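You operate a simulated robot arm through the tools that you are given. There is no shell and no other tool.

You run a simulated robot arm. Do the job below in one go: nothing can be reset, and whatever is moved stays where it is left.

Task
Switch the dispenser off first, then shut the paste and air levers and put out its lamp.
Fine: push the table in.

It is judged by the outcome, as a careful person would: the job done as asked, and still so three seconds after it is handed in. It fails if anything else is knocked over, pushed out of place, dropped, spilled or broken.

Robot
A 7-joint arm with a two-finger parallel gripper, fixed in place. Base frame: the origin is on the floor under the middle of its stand, x ahead of it, y to its left, z up. Readings come in m, rad, newtons and seconds.
It reaches about 1.479 m from its shoulder. Its first joint turns from -2.897 to 2.897 rad. Payload 4.4 kg.
Tool frame: the origin (TCP) lies between the finger pads and is the grasp point; the fingertips stand 0.023 m ahead of it; z points along the fingers, y is the line along which they close. The gripper opens to 0.094 m. The fingers are 0.038 m wide and 0.01 m thick; the gripper's body (0.054 by 0.096 m) begins 0.039 m behind the TCP.
Orientation is that of the tool frame in the base frame, as a unit quaternion [x, y, z, w]. With the fingers straight down and closing along the base's y, the tool's x points along the base's -x, its y along +y and its z along -z.

Tools
- The arm moves only by the tool apply_moves. Its argument "steps" is a list of rows, each an object of numbers (a shift or turn left out is 0, a gripper value left out holds the last): "dx", "dy", "dz": the shift along the base's x, y, z in units of 20 mm (1.0 is 20 mm); "ax", "ay", "az": the turn, a rotation vector about the base's x, y, z in units of 5 degrees (1.0 is 5 degrees); "hand": the finger opening in m, from 0 to 0.094. In form: [{"dx": .., "dy": .., "dz": .., "ax": .., "ay": .., "az": .., "hand": ..}, ...]. A call has 1 to 20 rows; each row shifts and turns the commanded pose from where the row before left it. A call with a number of a shift or a turn outside -1 to 1 is refused whole. Each row takes 0.2 s and may step no farther than 0.05 m and 0.15 rad from the row before; otherwise, or with a gripper value out of range, the whole call is refused. Where a pose cannot be reached the arm comes as near as it can. A force on the tool above 90 N (or 10 N above the force at the start of the call, whichever is more), or a blocked arm, ends the call early, and 0.2 s more pass. Each finger travels about 0.072 m/s and halts on what it meets, pressing with about 25 N; the grip force reading is that of the motor and also rises with nothing between the fingers. The clock runs only during rows and for 0.2 s after the last one: add rows that do not move to give the fingers time. It gives the time, the measured TCP pose, the force on the tool (base axes), the opening and the grip force at its end, in the units of the frame above (readings bear some noise), with the torque about the TCP (base axes, N m) and any sound that the robot's microphone picked up.
- Cameras (640 x 400 px; columns grow to the right, rows downward): "scene" is fixed at [0.0491, 0.6496, 1.6906]; the picture's right is [-0.53, -0.85, 0.00], its down [-0.43, 0.27, -0.86] and it looks along [0.73, -0.46, -0.51] (base axes); focal length 328 px, centre (320, 200). "wrist" rides on the gripper at [0.086, 0.016, -0.075] in the tool frame; the picture's right is [-0.18, 0.98, 0.00], its down [-0.58, -0.11, -0.81] and it looks along [-0.79, -0.15, 0.59] (tool axes); focal length 243 px, centre (320, 200). There is no depth. A picture from a camera that has moved, and an enlarged one, comes with that camera's place and axes in the base frame and with its lens.
- camera(camera): a new picture of that camera. The clock stands still meanwhile.
- inspect(camera, box): a new picture of the part [left, top, right, bottom] of that camera's present view, enlarged. The clock stands still meanwhile.
- finish_job(): hands the job in; it is judged then, once.

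Nothing tells you positions but the pictures and the camera data. Unless the task says otherwise, let go and move clear before handing in.

The tools are called after "Emit:" as name(argument=value, ...) on one line, values as JSON. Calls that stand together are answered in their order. apply_moves: Moves the arm, as the interface text tells. Its arguments: {"type":"object","properties":{"steps":{"type":"array","items":{"type":"object","properties":{"dx":{"type":"number"},"dy":{"type":"number"},"dz":{"type":"number"},"ax":{"type":"number"},"ay":{"type":"number"},"az":{"type":"number"},"hand":{"type":"number"}}}}},"required":["steps"]} The other tools are called the same way: camera (camera) takes a picture; inspect (camera, box) takes an enlarged picture of a part of a camera's view; finish_job () hands the job in.

At the start:

```text
clock: 0.0
ee_pos: [0.693, 0.1714, 1.4718]
ee_rot: [0.0, 1.0, 0.0, 0.0]
contact_force: [-0.8, -0.9, 0.0]
torque: [0.0, 0.01, 0.02]
gripper_width: 0.0941
grip_force: 0.1
```

scene: 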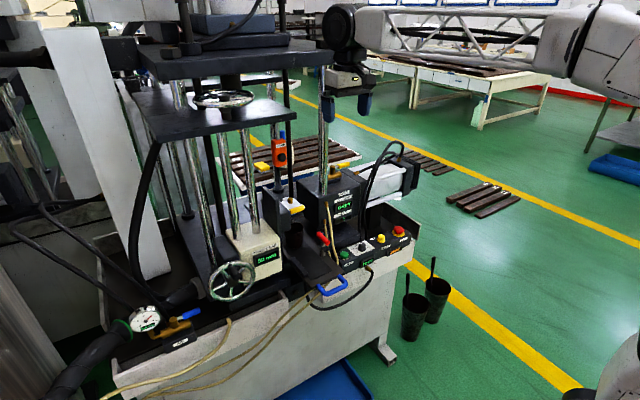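
wrist: 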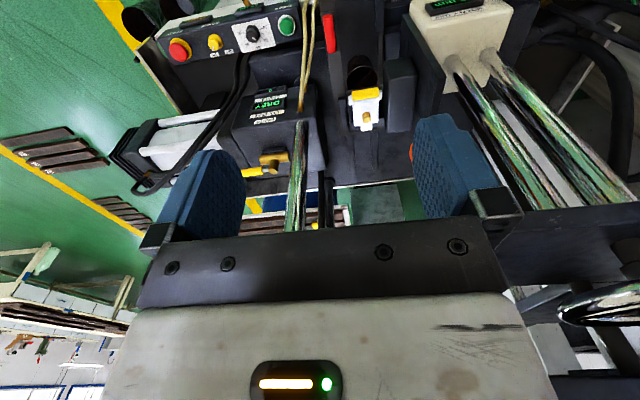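

I see a dispenser machine with a control panel (green, black knob, yellow, red buttons), levers and a table with a blue handle. I'll enlarge several parts of the view before moving anything.

Emit:
inspect(camera="scene", box=[310, 210, 430, 285])

Emit:
inspect(camera="scene", box=[240, 120, 400, 220])

Emit:
inspect(camera="scene", box=[110, 250, 270, 350])

Emit:
inspect(camera="scene", box=[200, 200, 360, 300])

Emit:
inspect(camera="wrist", box=[140, 0, 300, 100])

Emit:
inspect(camera="wrist", box=[220, 60, 420, 185])

```text
5.33 times, centred on (370, 248) of scene
camera zoom: at [0.0491, 0.6496, 1.6906], right [-0.53, -0.85, 0.0], down [-0.43, 0.27, -0.86], along [0.73, -0.46, -0.51], focal length 1750 px, centre (53, -53)
```

zoom: 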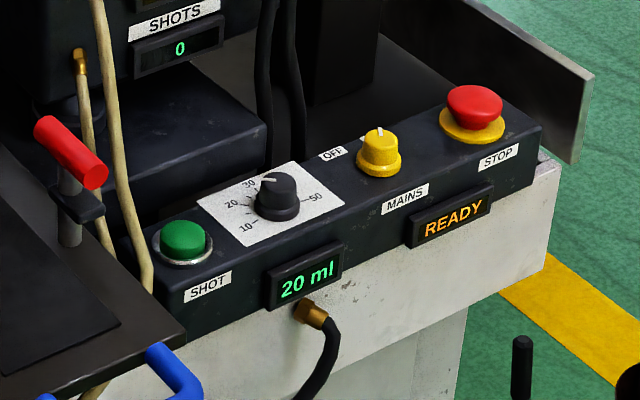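

```text
4.00 times, centred on (320, 170) of scene
camera zoom: at [0.0491, 0.6496, 1.6906], right [-0.53, -0.85, 0.0], down [-0.43, 0.27, -0.86], along [0.73, -0.46, -0.51], focal length 1312 px, centre (320, 320)
```

zoom: 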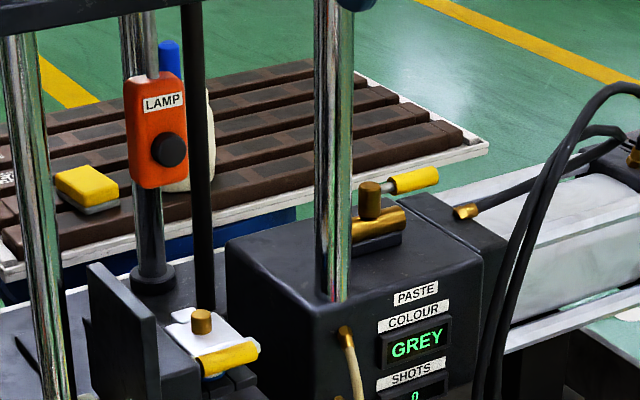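

```text
4.00 times, centred on (190, 300) of scene
camera zoom: at [0.0491, 0.6496, 1.6906], right [-0.53, -0.85, 0.0], down [-0.43, 0.27, -0.86], along [0.73, -0.46, -0.51], focal length 1312 px, centre (840, -200)
```

zoom: 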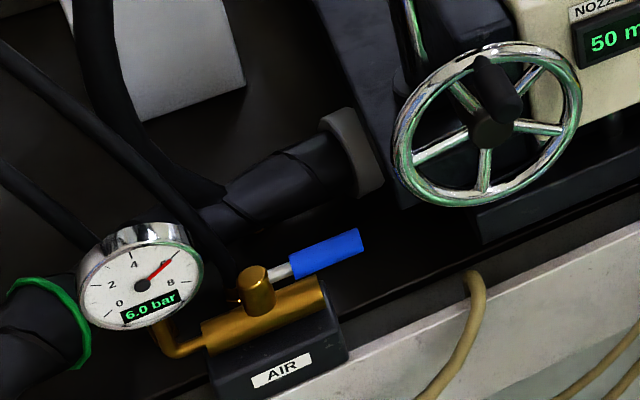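

```text
4.00 times, centred on (280, 250) of scene
camera zoom: at [0.0491, 0.6496, 1.6906], right [-0.53, -0.85, 0.0], down [-0.43, 0.27, -0.86], along [0.73, -0.46, -0.51], focal length 1312 px, centre (480, 0)
```

zoom: 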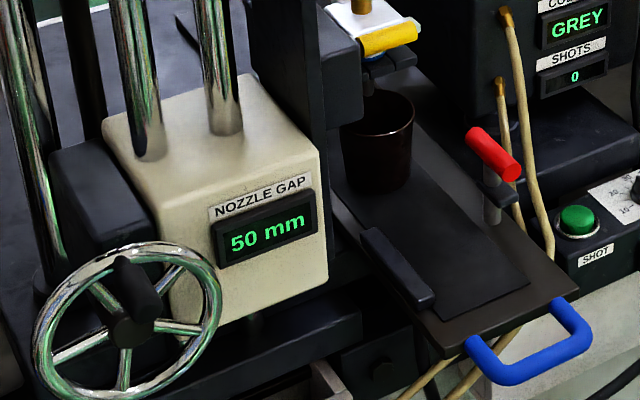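

```text
4.00 times, centred on (220, 50) of wrist
camera zoom: at [0.6057, 0.1862, 1.5449], right [0.18, 0.98, 0.0], down [0.58, -0.11, 0.81], along [0.79, -0.15, -0.59], focal length 970 px, centre (720, 800)
```

zoom: 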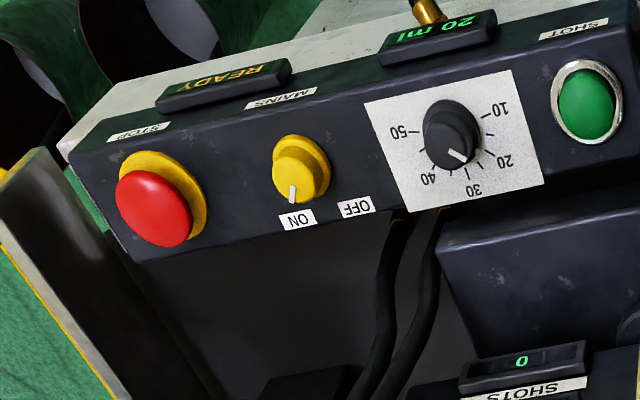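

```text
3.20 times, centred on (320, 122) of wrist
camera zoom: at [0.6057, 0.1862, 1.5449], right [0.18, 0.98, 0.0], down [0.58, -0.11, 0.81], along [0.79, -0.15, -0.59], focal length 776 px, centre (320, 448)
```

zoom: 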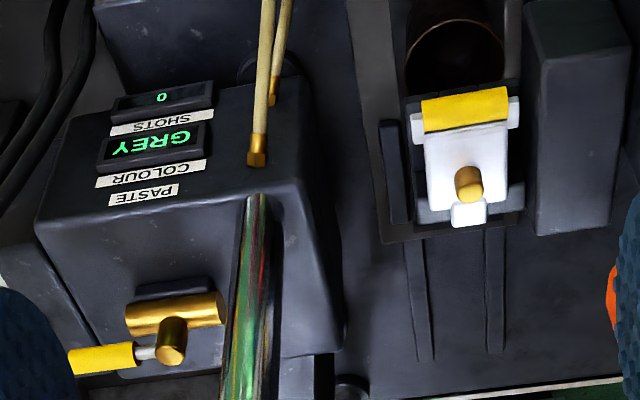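

The dispenser's mains knob (pointing to ON) sits on the front panel around (0.81, -0.11, 0.885). The paste valve is near (0.98, 0.0, 1.16), the air valve near (0.84, 0.67, 0.87) and the table handle near (0.69, 0.19, 0.87). I'll zoom in further on the lamp, table and levers before moving.

Emit:
inspect(camera="scene", box=[256, 120, 304, 150])

Emit:
inspect(camera="scene", box=[260, 185, 340, 235])

Emit:
inspect(camera="scene", box=[280, 225, 360, 305])

Emit:
inspect(camera="scene", box=[110, 0, 350, 150])

Emit:
inspect(camera="wrist", box=[300, 0, 460, 100])

Emit:
inspect(camera="scene", box=[310, 150, 410, 220])

```text
13.33 times, centred on (280, 135) of scene
camera zoom: at [0.0491, 0.6496, 1.6906], right [-0.53, -0.85, 0.0], down [-0.43, 0.27, -0.86], along [0.73, -0.46, -0.51], focal length 4374 px, centre (853, 1067)
```

zoom: 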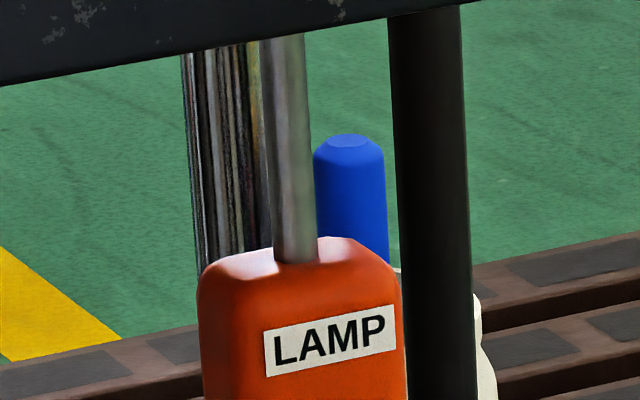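

```text
8.00 times, centred on (300, 210) of scene
camera zoom: at [0.0491, 0.6496, 1.6906], right [-0.53, -0.85, 0.0], down [-0.43, 0.27, -0.86], along [0.73, -0.46, -0.51], focal length 2624 px, centre (480, 120)
```

zoom: 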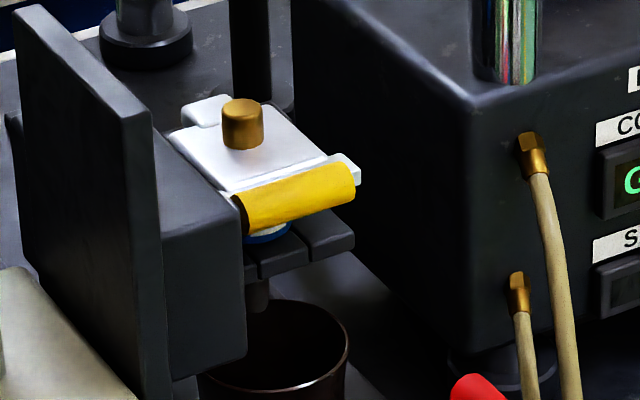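

```text
5.00 times, centred on (320, 265) of scene
camera zoom: at [0.0491, 0.6496, 1.6906], right [-0.53, -0.85, 0.0], down [-0.43, 0.27, -0.86], along [0.73, -0.46, -0.51], focal length 1640 px, centre (320, -125)
```

zoom: 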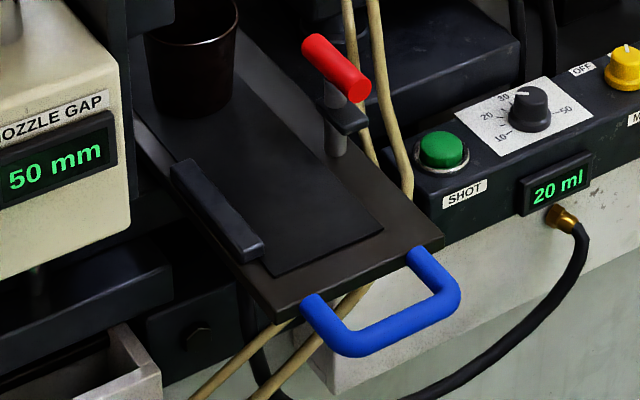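

```text
2.67 times, centred on (230, 75) of scene
camera zoom: at [0.0491, 0.6496, 1.6906], right [-0.53, -0.85, 0.0], down [-0.43, 0.27, -0.86], along [0.73, -0.46, -0.51], focal length 875 px, centre (560, 533)
```

zoom: 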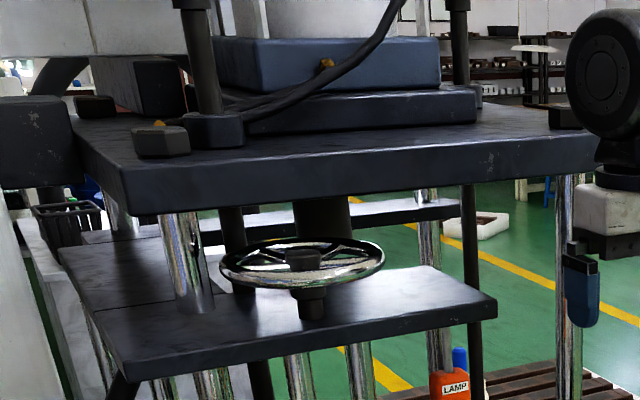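

```text
4.00 times, centred on (380, 50) of wrist
camera zoom: at [0.6057, 0.1862, 1.5449], right [0.18, 0.98, 0.0], down [0.58, -0.11, 0.81], along [0.79, -0.15, -0.59], focal length 970 px, centre (80, 800)
```

zoom: 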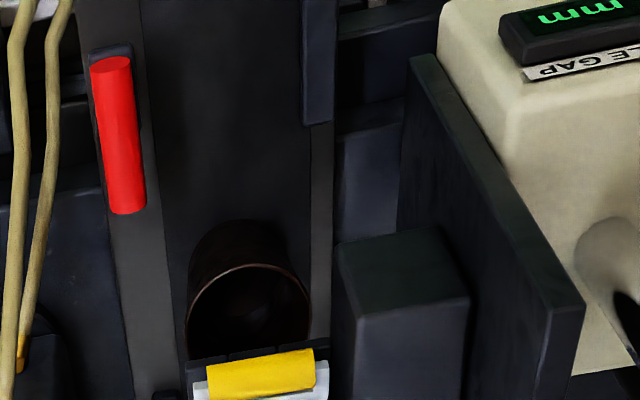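

```text
5.71 times, centred on (360, 185) of scene
camera zoom: at [0.0491, 0.6496, 1.6906], right [-0.53, -0.85, 0.0], down [-0.43, 0.27, -0.86], along [0.73, -0.46, -0.51], focal length 1875 px, centre (91, 286)
```

zoom: 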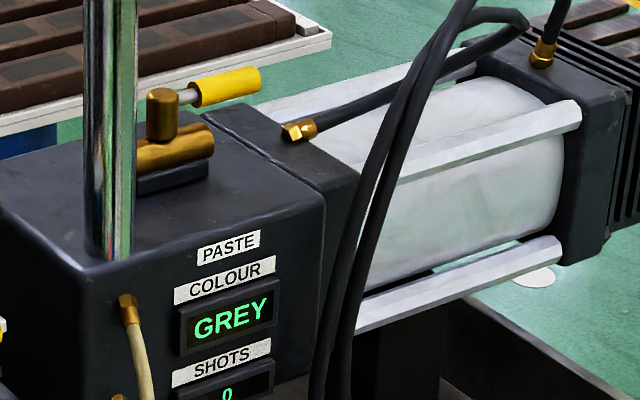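

The mains knob points to ON, with OFF on its +y side. I'll bring the wrist camera in front of and above the panel for a closer look.

Emit:
apply_moves(steps=[{"dy": -0.95, "dz": -1}, {"dy": -0.95, "dz": -1}, {"dy": -0.95, "dz": -1}, {"dy": -0.95, "dz": -1}, {"dy": -0.95, "dz": -1}, {"dy": -0.95, "dz": -1}, {"dy": -0.95, "dz": -1}, {"dy": -0.95, "dz": -1}, {"dy": -0.95, "dz": -1}, {"dy": -0.95, "dz": -1}, {"dy": -0.95, "dz": -1}, {"dy": -0.95, "dz": -1}, {"dy": -0.95, "dz": -1}, {"dy": -0.95, "dz": -1}, {"dy": -0.95, "dz": -1}])

```text
clock: 3.2
ee_pos: [0.6921, -0.1163, 1.1725]
ee_rot: [0.0, 1.0, 0.001, -0.001]
contact_force: [-0.4, 0.5, 1.5]
torque: [-0.03, -0.01, 0.02]
gripper_width: 0.0943
grip_force: 0.1
```

The hand is now above and in front of the panel. I'll look through both cameras.

Emit:
camera(camera="wrist")

Emit:
camera(camera="scene")

Emit:
inspect(camera="wrist", box=[240, 0, 400, 100])

```text
taken
camera wrist: at [0.6059, -0.1, 1.2447], right [0.18, 0.98, 0.0], down [0.58, -0.11, 0.81], along [0.79, -0.15, -0.59], focal length 243 px, centre (320, 200)
```

wrist: 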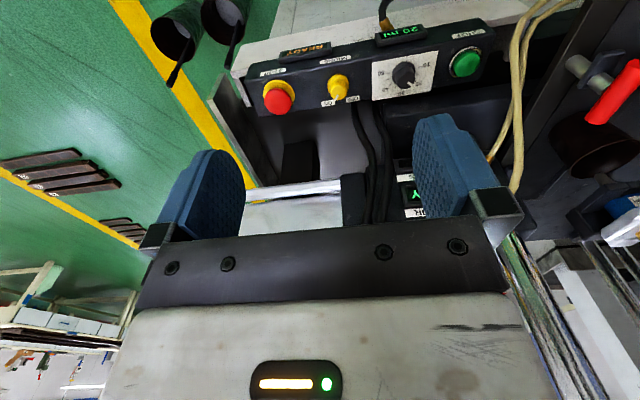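

```text
taken
```

scene: 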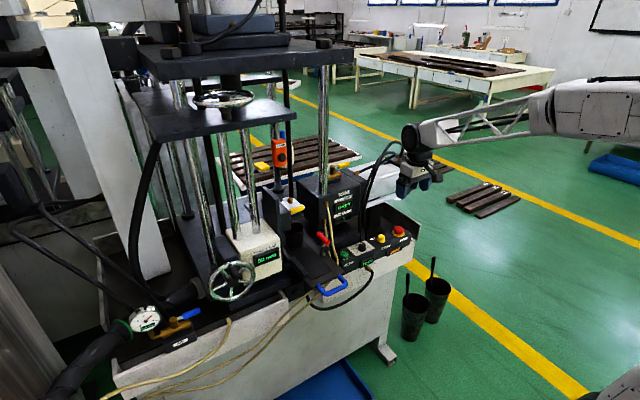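

```text
4.00 times, centred on (320, 50) of wrist
camera zoom: at [0.6059, -0.1, 1.2447], right [0.18, 0.98, 0.0], down [0.58, -0.11, 0.81], along [0.79, -0.15, -0.59], focal length 970 px, centre (320, 800)
```

zoom: 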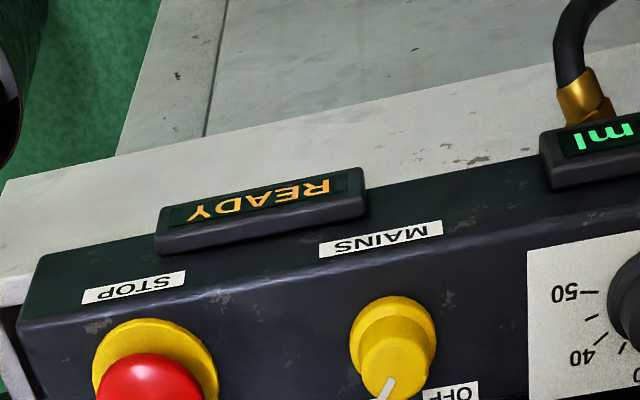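

The knob triangulates to about (0.80, -0.11, 0.885). Hoses rise behind the panel near x≈0.87, so I'll come down to about z=1.02 above the knob and look again.

Emit:
apply_moves(steps=[{"dx": 0.67, "dz": -0.94, "dy": 0.04}, {"dx": 0.67, "dz": -0.94, "dy": 0.04}, {"dx": 0.67, "dz": -0.94, "dy": 0.04}, {"dx": 0.67, "dz": -0.94, "dy": 0.04}, {"dx": 0.67, "dz": -0.94, "dy": 0.04}, {"dx": 0.67, "dz": -0.94, "dy": 0.04}, {"dx": 0.67, "dz": -0.94, "dy": 0.04}, {"dx": 0.67, "dz": -0.94, "dy": 0.04}])

Emit:
camera(camera="wrist")

Emit:
inspect(camera="scene", box=[330, 170, 430, 250])

Emit:
inspect(camera="wrist", box=[240, 50, 400, 150])

```text
clock: 5.0
ee_pos: [0.8002, -0.1075, 1.0227]
ee_rot: [0.0, 1.0, 0.0, 0.0]
contact_force: [-0.1, -0.1, 0.0]
torque: [-0.01, 0.01, 0.0]
gripper_width: 0.0941
grip_force: 0.0
```

```text
taken
camera wrist: at [0.7137, -0.0914, 1.0956], right [0.18, 0.98, 0.0], down [0.58, -0.11, 0.81], along [0.79, -0.15, -0.59], focal length 243 px, centre (320, 200)
```

wrist: 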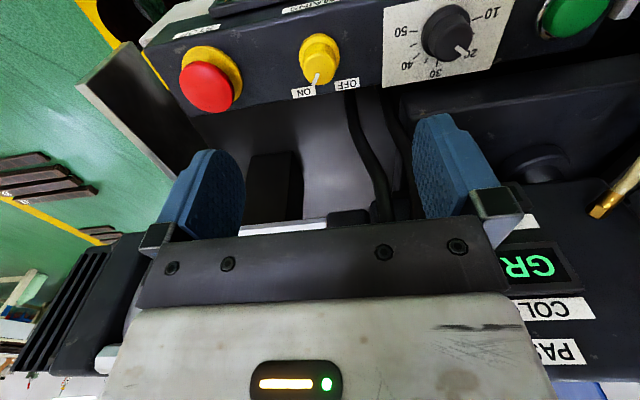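

```text
5.00 times, centred on (380, 210) of scene
camera zoom: at [0.0491, 0.6496, 1.6906], right [-0.53, -0.85, 0.0], down [-0.43, 0.27, -0.86], along [0.73, -0.46, -0.51], focal length 1640 px, centre (20, 150)
```

zoom: 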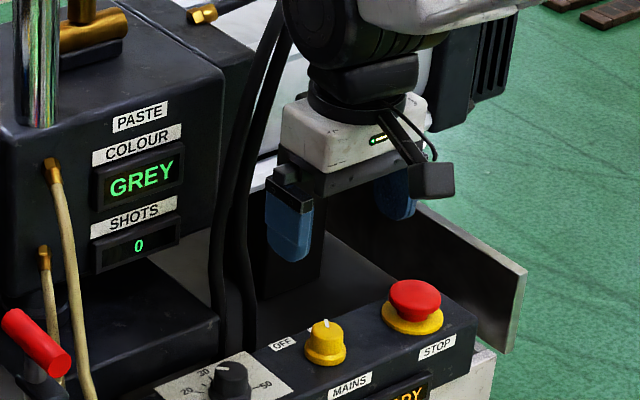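

```text
4.00 times, centred on (320, 100) of wrist
camera zoom: at [0.7137, -0.0914, 1.0956], right [0.18, 0.98, 0.0], down [0.58, -0.11, 0.81], along [0.79, -0.15, -0.59], focal length 970 px, centre (320, 600)
```

zoom: 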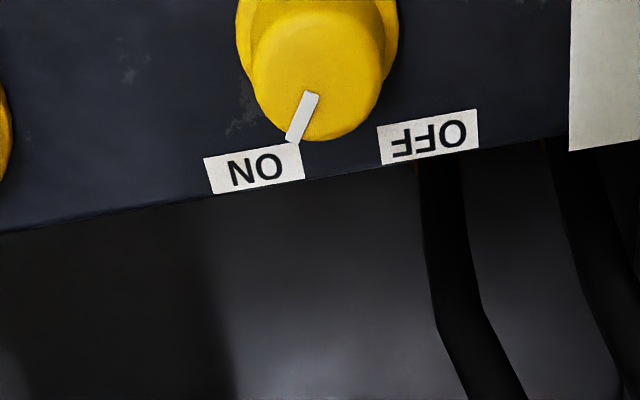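

The knob shows ON, with OFF to the +y side, and the panel seems slightly tilted toward the robot. I'll zoom in to measure the knob axis and tilt.

Emit:
inspect(camera="wrist", box=[270, 20, 382, 90])

Emit:
inspect(camera="scene", box=[368, 224, 416, 254])

Emit:
inspect(camera="wrist", box=[140, 0, 300, 100])

```text
5.71 times, centred on (326, 55) of wrist
camera zoom: at [0.7137, -0.0914, 1.0956], right [0.18, 0.98, 0.0], down [0.58, -0.11, 0.81], along [0.79, -0.15, -0.59], focal length 1386 px, centre (286, 1029)
```

zoom: 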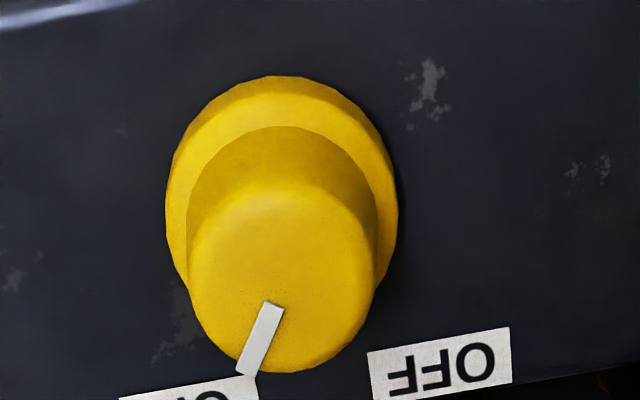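

```text
13.33 times, centred on (392, 239) of scene
camera zoom: at [0.0491, 0.6496, 1.6906], right [-0.53, -0.85, 0.0], down [-0.43, 0.27, -0.86], along [0.73, -0.46, -0.51], focal length 4374 px, centre (-640, -320)
```

zoom: 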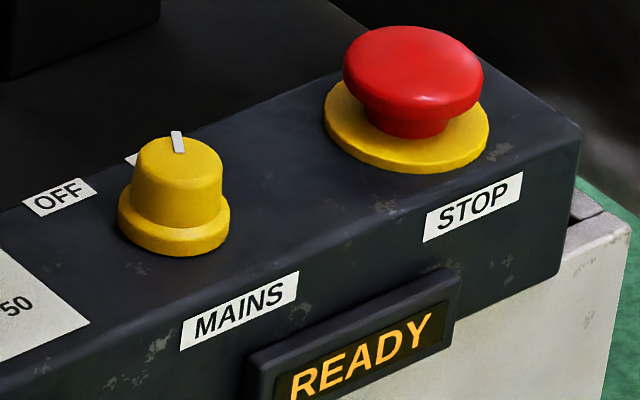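

```text
4.00 times, centred on (220, 50) of wrist
camera zoom: at [0.7137, -0.0914, 1.0956], right [0.18, 0.98, 0.0], down [0.58, -0.11, 0.81], along [0.79, -0.15, -0.59], focal length 970 px, centre (720, 800)
```

zoom: 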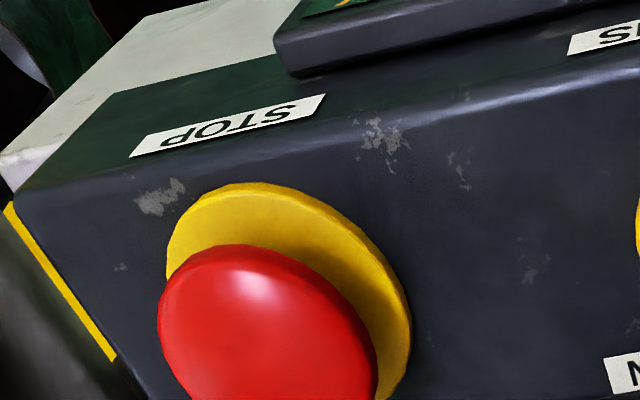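

The panel top is level at about z=0.885, and the knob spans roughly 0.885–0.912 with its axis at (0.80, -0.108). I'll narrow the fingers, descend over the knob and check.

Emit:
apply_moves(steps=[{"hand": 0.05}, {"hand": 0.05}, {"dz": -1}, {"dz": -1}, {"dz": -1}, {"dz": -1}])

Emit:
camera(camera="wrist")

Emit:
inspect(camera="scene", box=[340, 190, 420, 255])

```text
clock: 6.4
ee_pos: [0.8013, -0.1076, 0.9424]
ee_rot: [-0.001, 1.0, 0.0, 0.0]
contact_force: [1.0, 0.0, 0.5]
torque: [0.0, 0.0, 0.03]
gripper_width: 0.0501
grip_force: 0.1
```

```text
taken
camera wrist: at [0.7139, -0.0917, 1.0144], right [0.18, 0.98, 0.0], down [0.58, -0.11, 0.81], along [0.79, -0.15, -0.59], focal length 243 px, centre (320, 200)
```

wrist: 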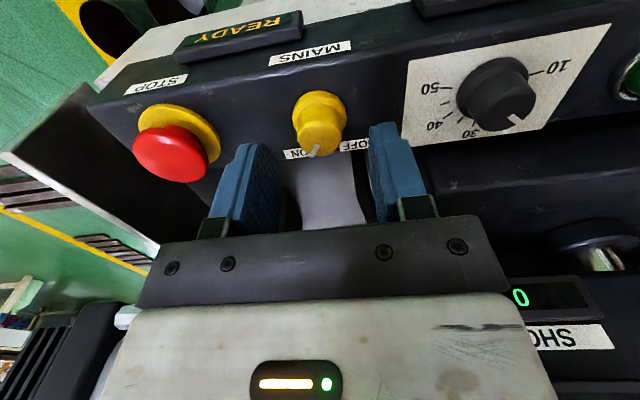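

```text
6.15 times, centred on (380, 222) of scene
camera zoom: at [0.0491, 0.6496, 1.6906], right [-0.53, -0.85, 0.0], down [-0.43, 0.27, -0.86], along [0.73, -0.46, -0.51], focal length 2019 px, centre (-49, 62)
```

zoom: 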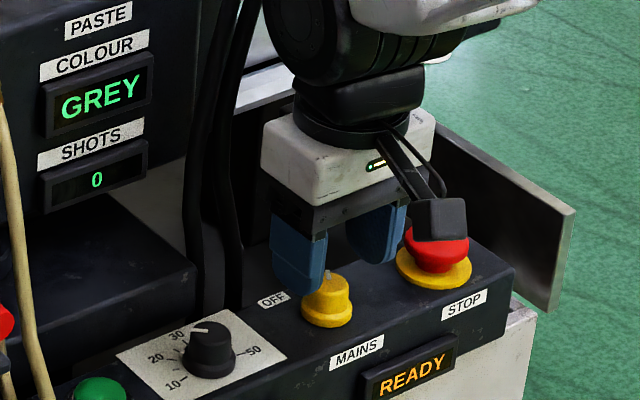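

The fingers straddle the knob and line up with it. I'll lower a little more and close gently on its upper part.

Emit:
apply_moves(steps=[{"dz": -0.6}, {"dz": -0.62}, {"hand": 0.03}, {"hand": 0.03}])

Emit:
inspect(camera="wrist", box=[240, 80, 400, 180])

Emit:
inspect(camera="scene", box=[360, 215, 408, 245])

```text
clock: 7.4
ee_pos: [0.8006, -0.1076, 0.9184]
ee_rot: [-0.001, 1.0, 0.0, -0.001]
contact_force: [0.5, -2.5, 0.9]
torque: [-0.05, -0.04, 0.04]
gripper_width: 0.0307
grip_force: 0.6
```

```text
4.00 times, centred on (320, 130) of wrist
camera zoom: at [0.7131, -0.0917, 0.9908], right [0.18, 0.98, 0.0], down [0.58, -0.11, 0.81], along [0.79, -0.15, -0.59], focal length 970 px, centre (320, 480)
```

zoom: 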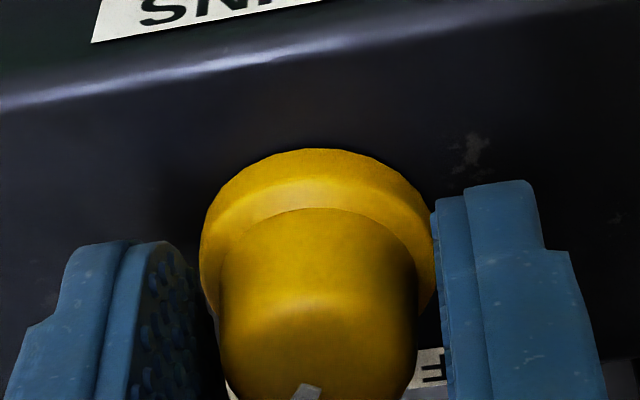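

```text
13.33 times, centred on (384, 230) of scene
camera zoom: at [0.0491, 0.6496, 1.6906], right [-0.53, -0.85, 0.0], down [-0.43, 0.27, -0.86], along [0.73, -0.46, -0.51], focal length 4374 px, centre (-533, -200)
```

zoom: 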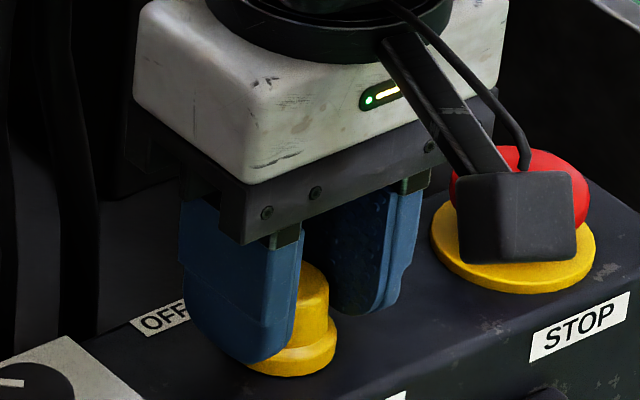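

The knob sits nicely between the fingers with its lower flange clear. I'll close on it and turn counter-clockwise (seen from above) toward OFF, checking partway.

Emit:
apply_moves(steps=[{"dy": -0.07, "hand": 0.03}, {"hand": 0.018}, {"hand": 0.018}, {"hand": 0.018}, {"az": 1}, {"az": 1}, {"az": 1}, {"az": 1}, {"az": 1}, {"az": 1}])

Emit:
camera(camera="wrist")

Emit:
inspect(camera="scene", box=[340, 200, 436, 260])

```text
clock: 9.6
ee_pos: [0.8008, -0.1101, 0.9183]
ee_rot: [-0.26, 0.966, 0.0, 0.001]
contact_force: [-4.7, 10.2, 6.7]
torque: [0.54, -0.11, 0.06]
gripper_width: 0.0292
grip_force: 45.0
```

```text
taken
camera wrist: at [0.7167, -0.1395, 0.9905], right [-0.33, 0.94, 0.0], down [0.56, 0.2, 0.81], along [0.76, 0.27, -0.59], focal length 243 px, centre (320, 200)
```

wrist: 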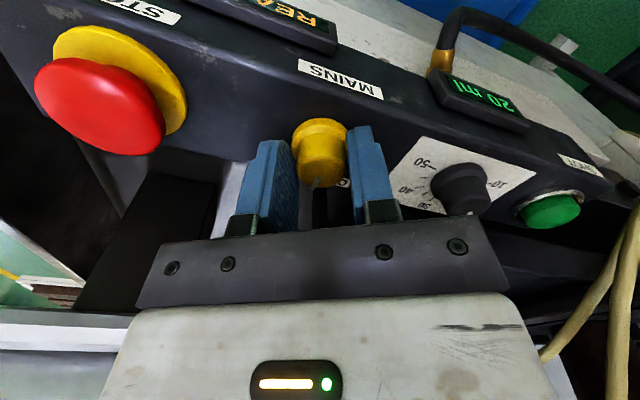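

```text
6.67 times, centred on (388, 230) of scene
camera zoom: at [0.0491, 0.6496, 1.6906], right [-0.53, -0.85, 0.0], down [-0.43, 0.27, -0.86], along [0.73, -0.46, -0.51], focal length 2187 px, centre (-133, 0)
```

zoom: 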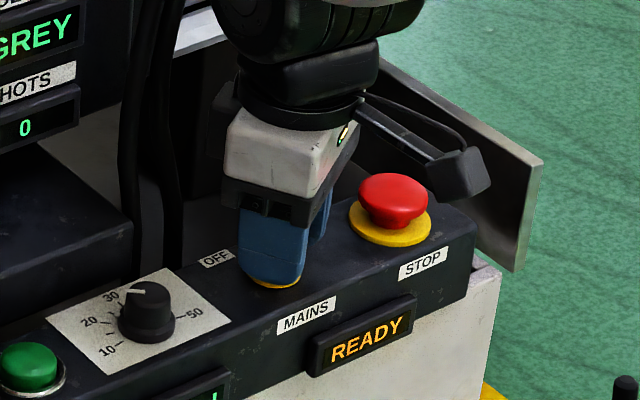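

The gripper has turned 30° while holding the knob. I'll check that the pointer is turning with it.

Emit:
inspect(camera="wrist", box=[240, 100, 400, 200])

```text
4.00 times, centred on (320, 150) of wrist
camera zoom: at [0.7167, -0.1395, 0.9905], right [-0.33, 0.94, 0.0], down [0.56, 0.2, 0.81], along [0.76, 0.27, -0.59], focal length 970 px, centre (320, 400)
```

zoom: 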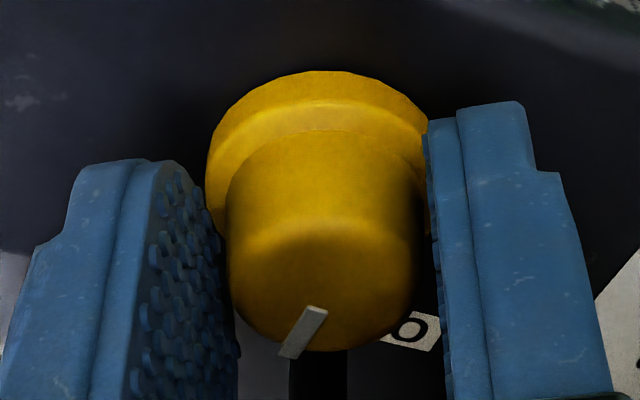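

The pointer is turning with the gripper, now roughly midway between ON and OFF. I'll keep turning.

Emit:
apply_moves(steps=[{"az": 1}, {"az": 1}, {"az": 1}, {"az": 1}, {"az": 1}, {"az": 1}, {"az": 1}])

Emit:
inspect(camera="wrist", box=[240, 100, 400, 200])

Emit:
inspect(camera="scene", box=[340, 200, 436, 260])

```text
clock: 11.2
ee_pos: [0.8002, -0.1094, 0.918]
ee_rot: [-0.538, 0.843, 0.0, 0.0]
contact_force: [33.4, -18.5, 3.3]
torque: [-0.07, -1.27, -0.1]
gripper_width: 0.0349
grip_force: 20.6
```

```text
4.00 times, centred on (320, 150) of wrist
camera zoom: at [0.7477, -0.1809, 0.9913], right [-0.81, 0.58, 0.0], down [0.34, 0.48, 0.81], along [0.47, 0.66, -0.59], focal length 970 px, centre (320, 400)
```

zoom: 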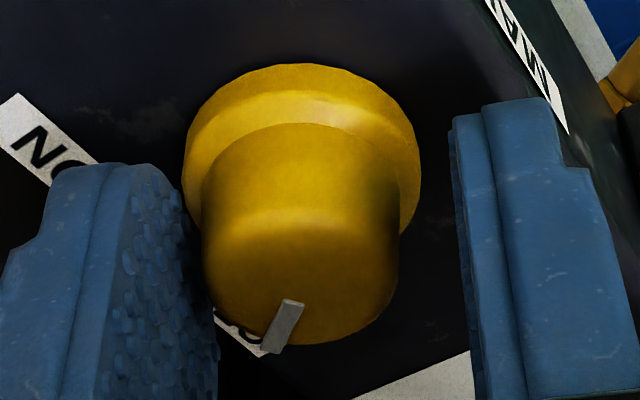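

```text
6.67 times, centred on (388, 230) of scene
camera zoom: at [0.0491, 0.6496, 1.6906], right [-0.53, -0.85, 0.0], down [-0.43, 0.27, -0.86], along [0.73, -0.46, -0.51], focal length 2187 px, centre (-133, 0)
```

zoom: 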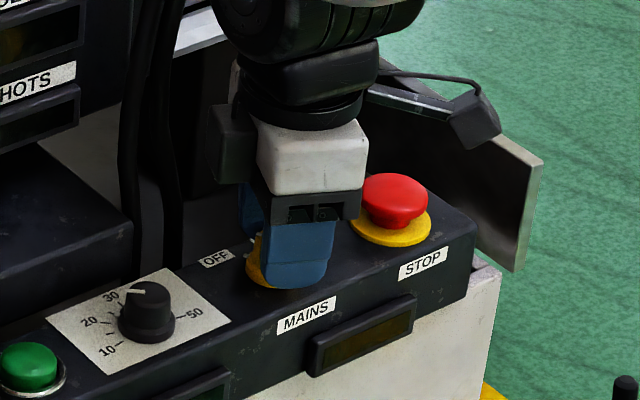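

All the displays have gone dark and the pointer is at OFF, so the mains is off. I'll release gently and rise.

Emit:
apply_moves(steps=[{"hand": 0.036}, {"hand": 0.05}, {"hand": 0.05}, {"dz": 1}, {"dz": 1}, {"dz": 1}, {"dz": 1}])

Emit:
inspect(camera="scene", box=[340, 200, 436, 260])

Emit:
camera(camera="wrist")

Emit:
camera(camera="scene")

```text
clock: 12.8
ee_pos: [0.799, -0.1083, 0.9978]
ee_rot: [-0.537, 0.844, 0.0, 0.0]
contact_force: [0.1, -0.1, 0.5]
torque: [0.0, -0.01, -0.01]
gripper_width: 0.0499
grip_force: 0.2
```

```text
6.67 times, centred on (388, 230) of scene
camera zoom: at [0.0491, 0.6496, 1.6906], right [-0.53, -0.85, 0.0], down [-0.43, 0.27, -0.86], along [0.73, -0.46, -0.51], focal length 2187 px, centre (-133, 0)
```

zoom: 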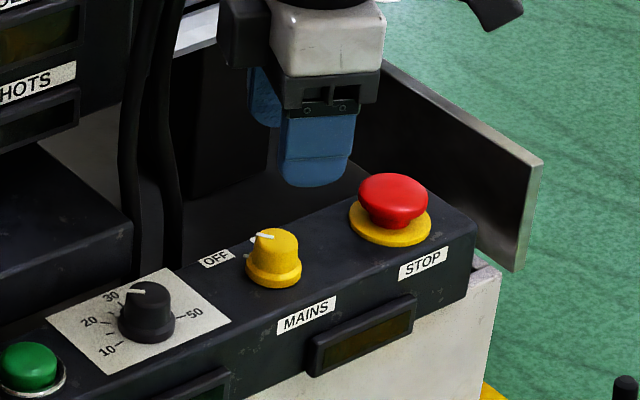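

```text
taken
camera wrist: at [0.7473, -0.181, 1.0695], right [-0.81, 0.58, 0.0], down [0.35, 0.48, 0.81], along [0.47, 0.66, -0.59], focal length 243 px, centre (320, 200)
```

wrist: 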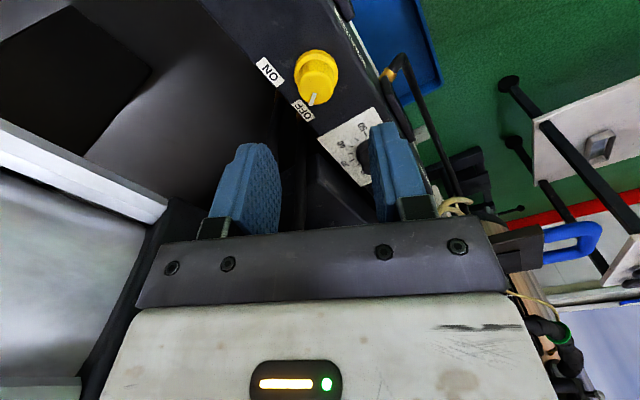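

```text
taken
```

scene: 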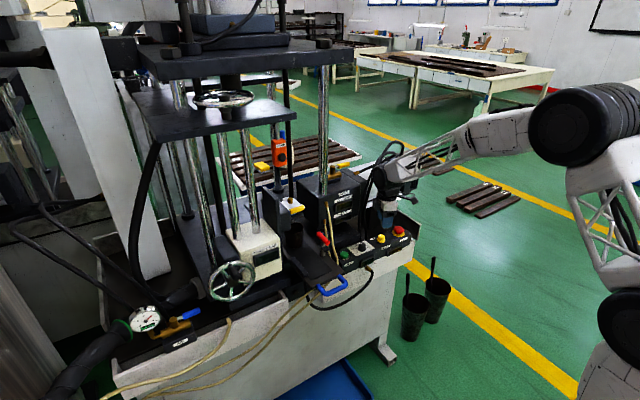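

Mains is confirmed OFF. Next I'll rise back and to the front, unwind the wrist yaw and get a close view of the paste valve.

Emit:
apply_moves(steps=[{"dx": -1, "dz": 1, "hand": 0.06}, {"dx": -1, "dz": 1}, {"dx": -1, "dz": 1}, {"dz": 1, "az": -1}, {"dz": 1, "az": -1}, {"dz": 1, "az": -1}, {"dz": 1, "az": -1}, {"dz": 1, "az": -1}, {"dz": 1, "az": -1}, {"dz": 1, "az": -1}, {"dz": 1, "az": -1}, {"dz": 1, "az": -1}, {"dz": 1, "az": -1}, {"dz": 1, "az": -1}, {"dz": 1, "az": -1}, {"dz": 1, "az": -1}, {"dx": 0.5, "dy": 1, "dz": 1}, {"dx": 0.5, "dy": 1, "dz": 1}])

Emit:
camera(camera="wrist")

Emit:
camera(camera="scene")

```text
clock: 16.6
ee_pos: [0.76, -0.0706, 1.3572]
ee_rot: [0.0, 1.0, 0.001, 0.0]
contact_force: [0.0, 0.1, 0.8]
torque: [-0.04, 0.0, 0.01]
gripper_width: 0.0601
grip_force: 0.0
```

```text
taken
camera wrist: at [0.6732, -0.0546, 1.4293], right [0.19, 0.98, 0.0], down [0.58, -0.11, 0.81], along [0.79, -0.15, -0.59], focal length 243 px, centre (320, 200)
```

wrist: 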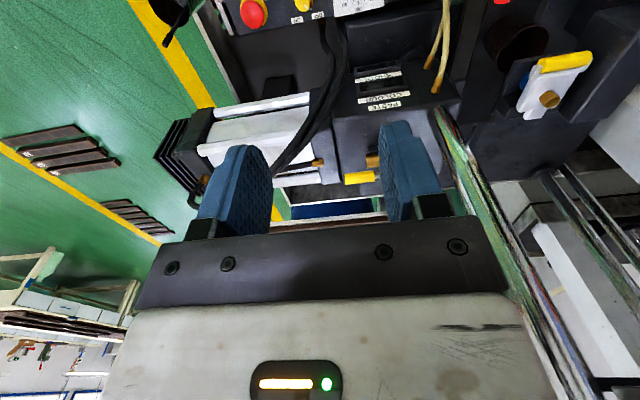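

```text
taken
```

scene: 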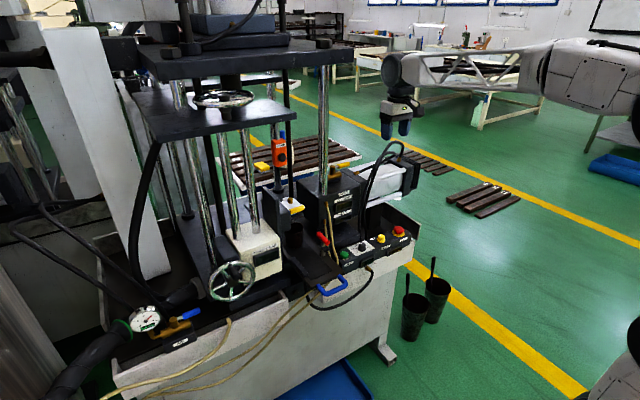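

The valve is partly hidden behind a finger. I'll open the hand and shift slightly to see it fully.

Emit:
apply_moves(steps=[{"dy": 1, "hand": 0.094}, {"dy": 0.8, "dx": 0.5}, {"dx": 0.5}])

Emit:
camera(camera="wrist")

Emit:
inspect(camera="wrist", box=[260, 100, 420, 200])

Emit:
inspect(camera="scene", box=[320, 150, 368, 180])

```text
clock: 17.4
ee_pos: [0.779, -0.0333, 1.3568]
ee_rot: [0.001, 1.0, 0.0, 0.0]
contact_force: [0.2, -0.1, 0.4]
torque: [0.0, 0.0, 0.02]
gripper_width: 0.094
grip_force: 0.0
```

```text
taken
camera wrist: at [0.6931, -0.0175, 1.4301], right [0.18, 0.98, 0.0], down [0.58, -0.11, 0.81], along [0.79, -0.15, -0.59], focal length 243 px, centre (320, 200)
```

wrist: 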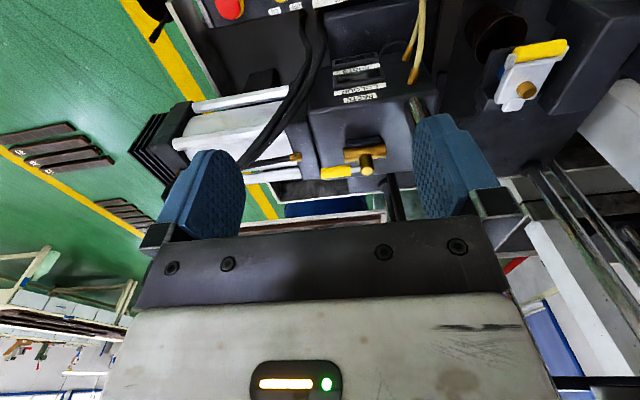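

```text
4.00 times, centred on (340, 150) of wrist
camera zoom: at [0.6931, -0.0175, 1.4301], right [0.18, 0.98, 0.0], down [0.58, -0.11, 0.81], along [0.79, -0.15, -0.59], focal length 970 px, centre (240, 400)
```

zoom: 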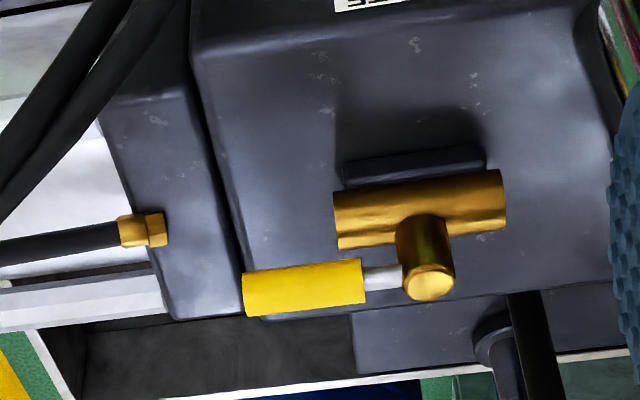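

```text
13.33 times, centred on (344, 165) of scene
camera zoom: at [0.0491, 0.6496, 1.6906], right [-0.53, -0.85, 0.0], down [-0.43, 0.27, -0.86], along [0.73, -0.46, -0.51], focal length 4374 px, centre (0, 667)
```

zoom: 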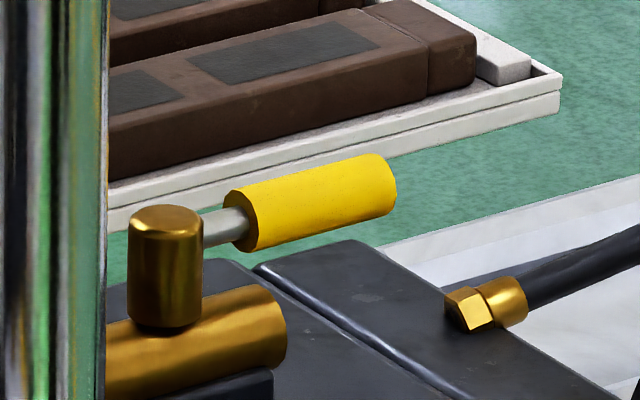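

The paste handle lies parallel to its brass body: pivot about (0.985, 0.004), grip from y≈-0.023 to -0.070, axis height about 1.161. I'll bring the hand above it with the fingers turned so they straddle the handle.

Emit:
apply_moves(steps=[{"dx": 0.785, "dy": -0.077, "dz": -0.1, "az": 1, "hand": 0.07}, {"dx": 0.785, "dy": -0.077, "dz": -0.1, "az": 1}, {"dx": 0.785, "dy": -0.077, "dz": -0.1, "az": 1}, {"dx": 0.785, "dy": -0.077, "dz": -0.1, "az": 1}, {"dx": 0.785, "dy": -0.077, "dz": -0.1, "az": 1}, {"dx": 0.785, "dy": -0.077, "dz": -0.1, "az": 1}, {"dx": 0.785, "dy": -0.077, "dz": -0.1, "az": 1}, {"dx": 0.785, "dy": -0.077, "dz": -0.1, "az": 1}, {"dx": 0.785, "dy": -0.077, "dz": -0.1, "az": 1}, {"dx": 0.785, "dy": -0.077, "dz": -0.1, "az": 1}, {"dx": 0.785, "dy": -0.077, "dz": -0.1, "az": 1}, {"dx": 0.785, "dy": -0.077, "dz": -0.1, "az": 1}, {"dx": 0.785, "dy": -0.077, "dz": -0.1, "az": 1}])

Emit:
camera(camera="wrist")

Emit:
camera(camera="scene")

```text
clock: 20.2
ee_pos: [0.9839, -0.0536, 1.3319]
ee_rot: [-0.537, 0.843, -0.001, 0.0]
contact_force: [-0.7, -0.4, 1.4]
torque: [0.02, 0.01, 0.02]
gripper_width: 0.07
grip_force: 0.1
```

```text
taken
camera wrist: at [0.9313, -0.1261, 1.4047], right [-0.81, 0.58, 0.0], down [0.34, 0.48, 0.81], along [0.47, 0.66, -0.59], focal length 243 px, centre (320, 200)
```

wrist: 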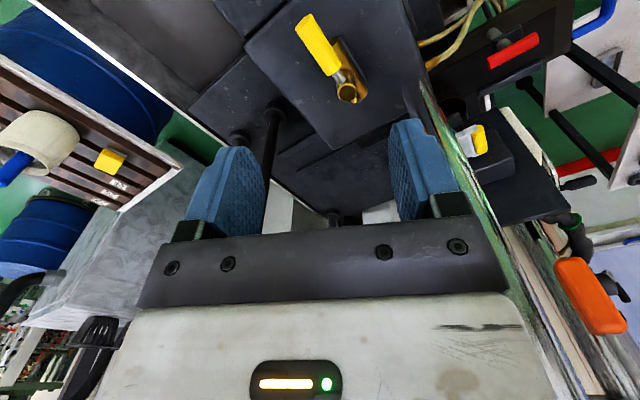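

```text
taken
```

scene: 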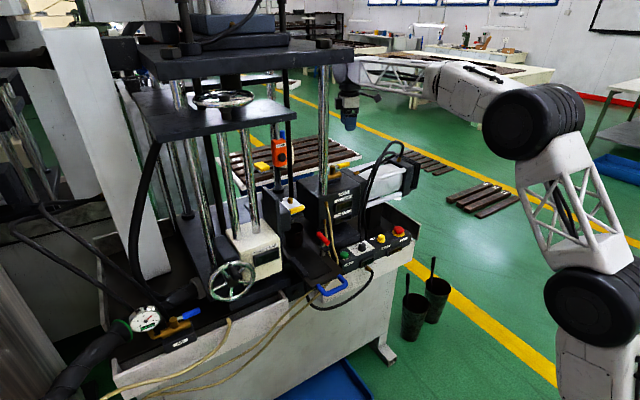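

The handle is right below, seen between the fingers. I'll descend so the open fingers straddle it.

Emit:
apply_moves(steps=[{"dz": -1}, {"dz": -1}, {"dz": -1}, {"dz": -1}, {"dz": -1}, {"dz": -1}])

Emit:
camera(camera="wrist")

Emit:
inspect(camera="scene", box=[300, 110, 400, 185])

```text
clock: 21.6
ee_pos: [0.982, -0.0509, 1.2112]
ee_rot: [-0.537, 0.843, 0.0, -0.001]
contact_force: [0.7, 0.3, 0.6]
torque: [0.01, -0.02, 0.0]
gripper_width: 0.0703
grip_force: 0.1
```

```text
taken
camera wrist: at [0.9309, -0.1246, 1.2843], right [-0.81, 0.58, 0.0], down [0.34, 0.48, 0.81], along [0.47, 0.66, -0.59], focal length 243 px, centre (320, 200)
```

wrist: 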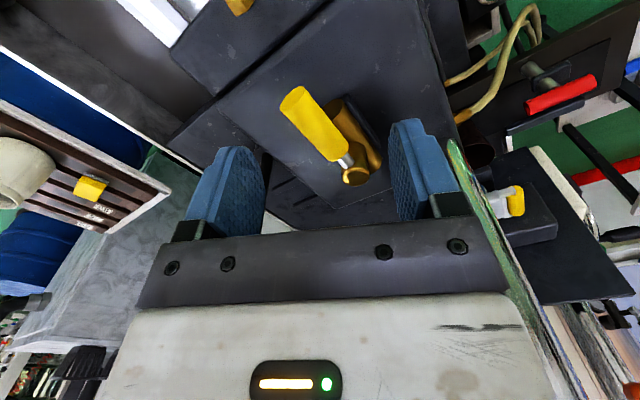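

```text
5.33 times, centred on (350, 148) of scene
camera zoom: at [0.0491, 0.6496, 1.6906], right [-0.53, -0.85, 0.0], down [-0.43, 0.27, -0.86], along [0.73, -0.46, -0.51], focal length 1750 px, centre (160, 480)
```

zoom: 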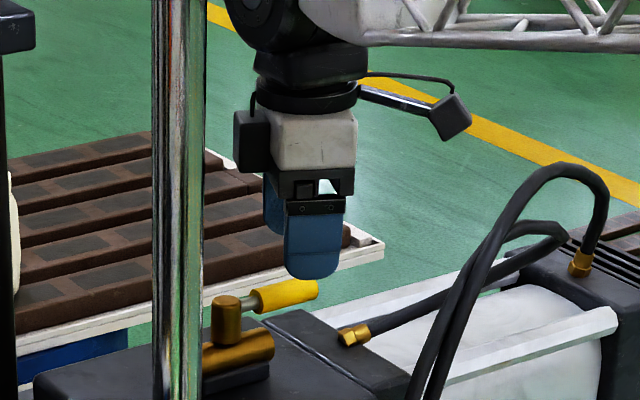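

Aligned. I'll go down the last 4 cm around the handle and narrow the fingers to a loose cage.

Emit:
apply_moves(steps=[{"dx": 0.22, "dy": -0.15, "dz": -0.7}, {"dz": -0.7}, {"dz": -0.75}, {"hand": 0.036}, {"hand": 0.036}, {"hand": 0.036}])

Emit:
camera(camera="wrist")

Emit:
inspect(camera="scene", box=[310, 130, 390, 190])

```text
clock: 23.0
ee_pos: [0.9871, -0.0561, 1.1696]
ee_rot: [-0.537, 0.843, 0.0, 0.0]
contact_force: [0.3, 0.2, 0.4]
torque: [0.01, 0.0, -0.04]
gripper_width: 0.0358
grip_force: 0.1
```

```text
taken
camera wrist: at [0.9363, -0.1288, 1.241], right [-0.81, 0.58, 0.0], down [0.34, 0.48, 0.81], along [0.47, 0.66, -0.59], focal length 243 px, centre (320, 200)
```

wrist: 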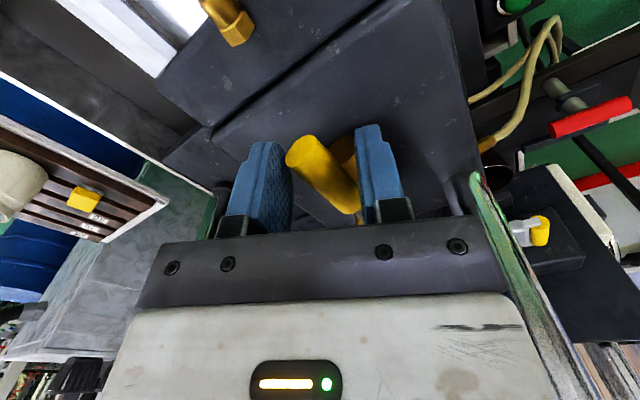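

```text
6.67 times, centred on (350, 160) of scene
camera zoom: at [0.0491, 0.6496, 1.6906], right [-0.53, -0.85, 0.0], down [-0.43, 0.27, -0.86], along [0.73, -0.46, -0.51], focal length 2187 px, centre (120, 467)
```

zoom: 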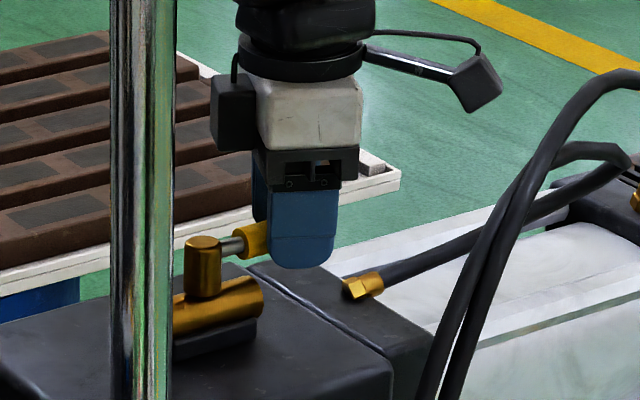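

The handle is caged between the fingers. I'll test a small clockwise (toward the robot) movement and read the force.

Emit:
apply_moves(steps=[{"dx": -0.26, "dy": 0.01}, {"dx": -0.26, "dy": 0.035}, {"dx": -0.255, "dy": 0.055}])

Emit:
camera(camera="wrist")

```text
clock: 23.8
ee_pos: [0.972, -0.0542, 1.1682]
ee_rot: [-0.538, 0.843, 0.0, 0.0]
contact_force: [0.5, 0.2, 0.6]
torque: [0.01, 0.02, 0.02]
gripper_width: 0.0362
grip_force: 0.0
```

```text
taken
camera wrist: at [0.9208, -0.1264, 1.2408], right [-0.81, 0.58, 0.0], down [0.34, 0.48, 0.81], along [0.47, 0.66, -0.59], focal length 243 px, centre (320, 200)
```

wrist: 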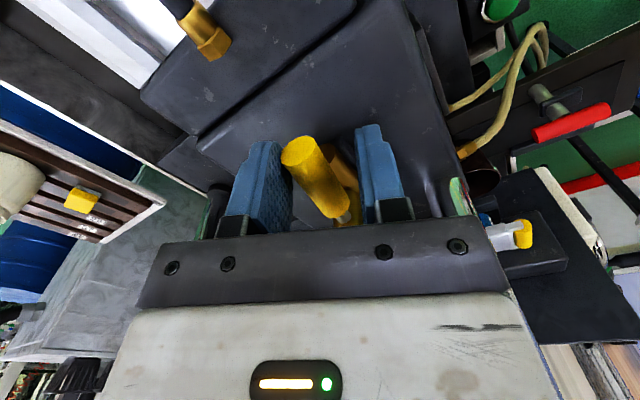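

The handle swings toward the robot almost without force. A column stands near (0.915, 0.087), so I'll cage-swing only to about 60° and finish later with a push from the far side.

Emit:
apply_moves(steps=[{"dx": -0.25, "dy": 0.079}, {"dx": -0.242, "dy": 0.1}, {"dx": -0.232, "dy": 0.121, "az": -1}, {"dx": -0.22, "dy": 0.14, "az": -1}, {"dx": -0.208, "dy": 0.16, "az": -1}, {"dx": -0.193, "dy": 0.177, "az": -1}, {"dx": -0.177, "dy": 0.193, "az": -1}, {"dx": -0.16, "dy": 0.208, "az": -1}, {"dx": -0.14, "dy": 0.22, "az": -1}])

Emit:
camera(camera="wrist")

Emit:
inspect(camera="scene", box=[290, 100, 400, 185])

```text
clock: 25.8
ee_pos: [0.937, -0.0262, 1.1691]
ee_rot: [-0.258, 0.966, 0.0, 0.0]
contact_force: [0.1, -1.0, -0.7]
torque: [-0.02, -0.02, -0.01]
gripper_width: 0.0363
grip_force: 0.5
```

```text
taken
camera wrist: at [0.8531, -0.0561, 1.2412], right [-0.33, 0.94, 0.0], down [0.56, 0.2, 0.81], along [0.76, 0.27, -0.59], focal length 243 px, centre (320, 200)
```

wrist: 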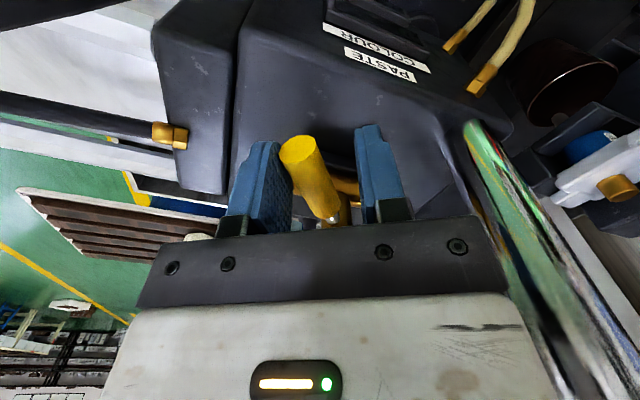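

```text
4.71 times, centred on (345, 142) of scene
camera zoom: at [0.0491, 0.6496, 1.6906], right [-0.53, -0.85, 0.0], down [-0.43, 0.27, -0.86], along [0.73, -0.46, -0.51], focal length 1544 px, centre (202, 471)
```

zoom: 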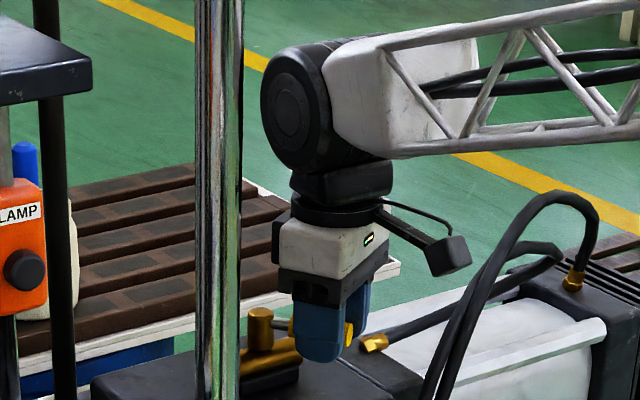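

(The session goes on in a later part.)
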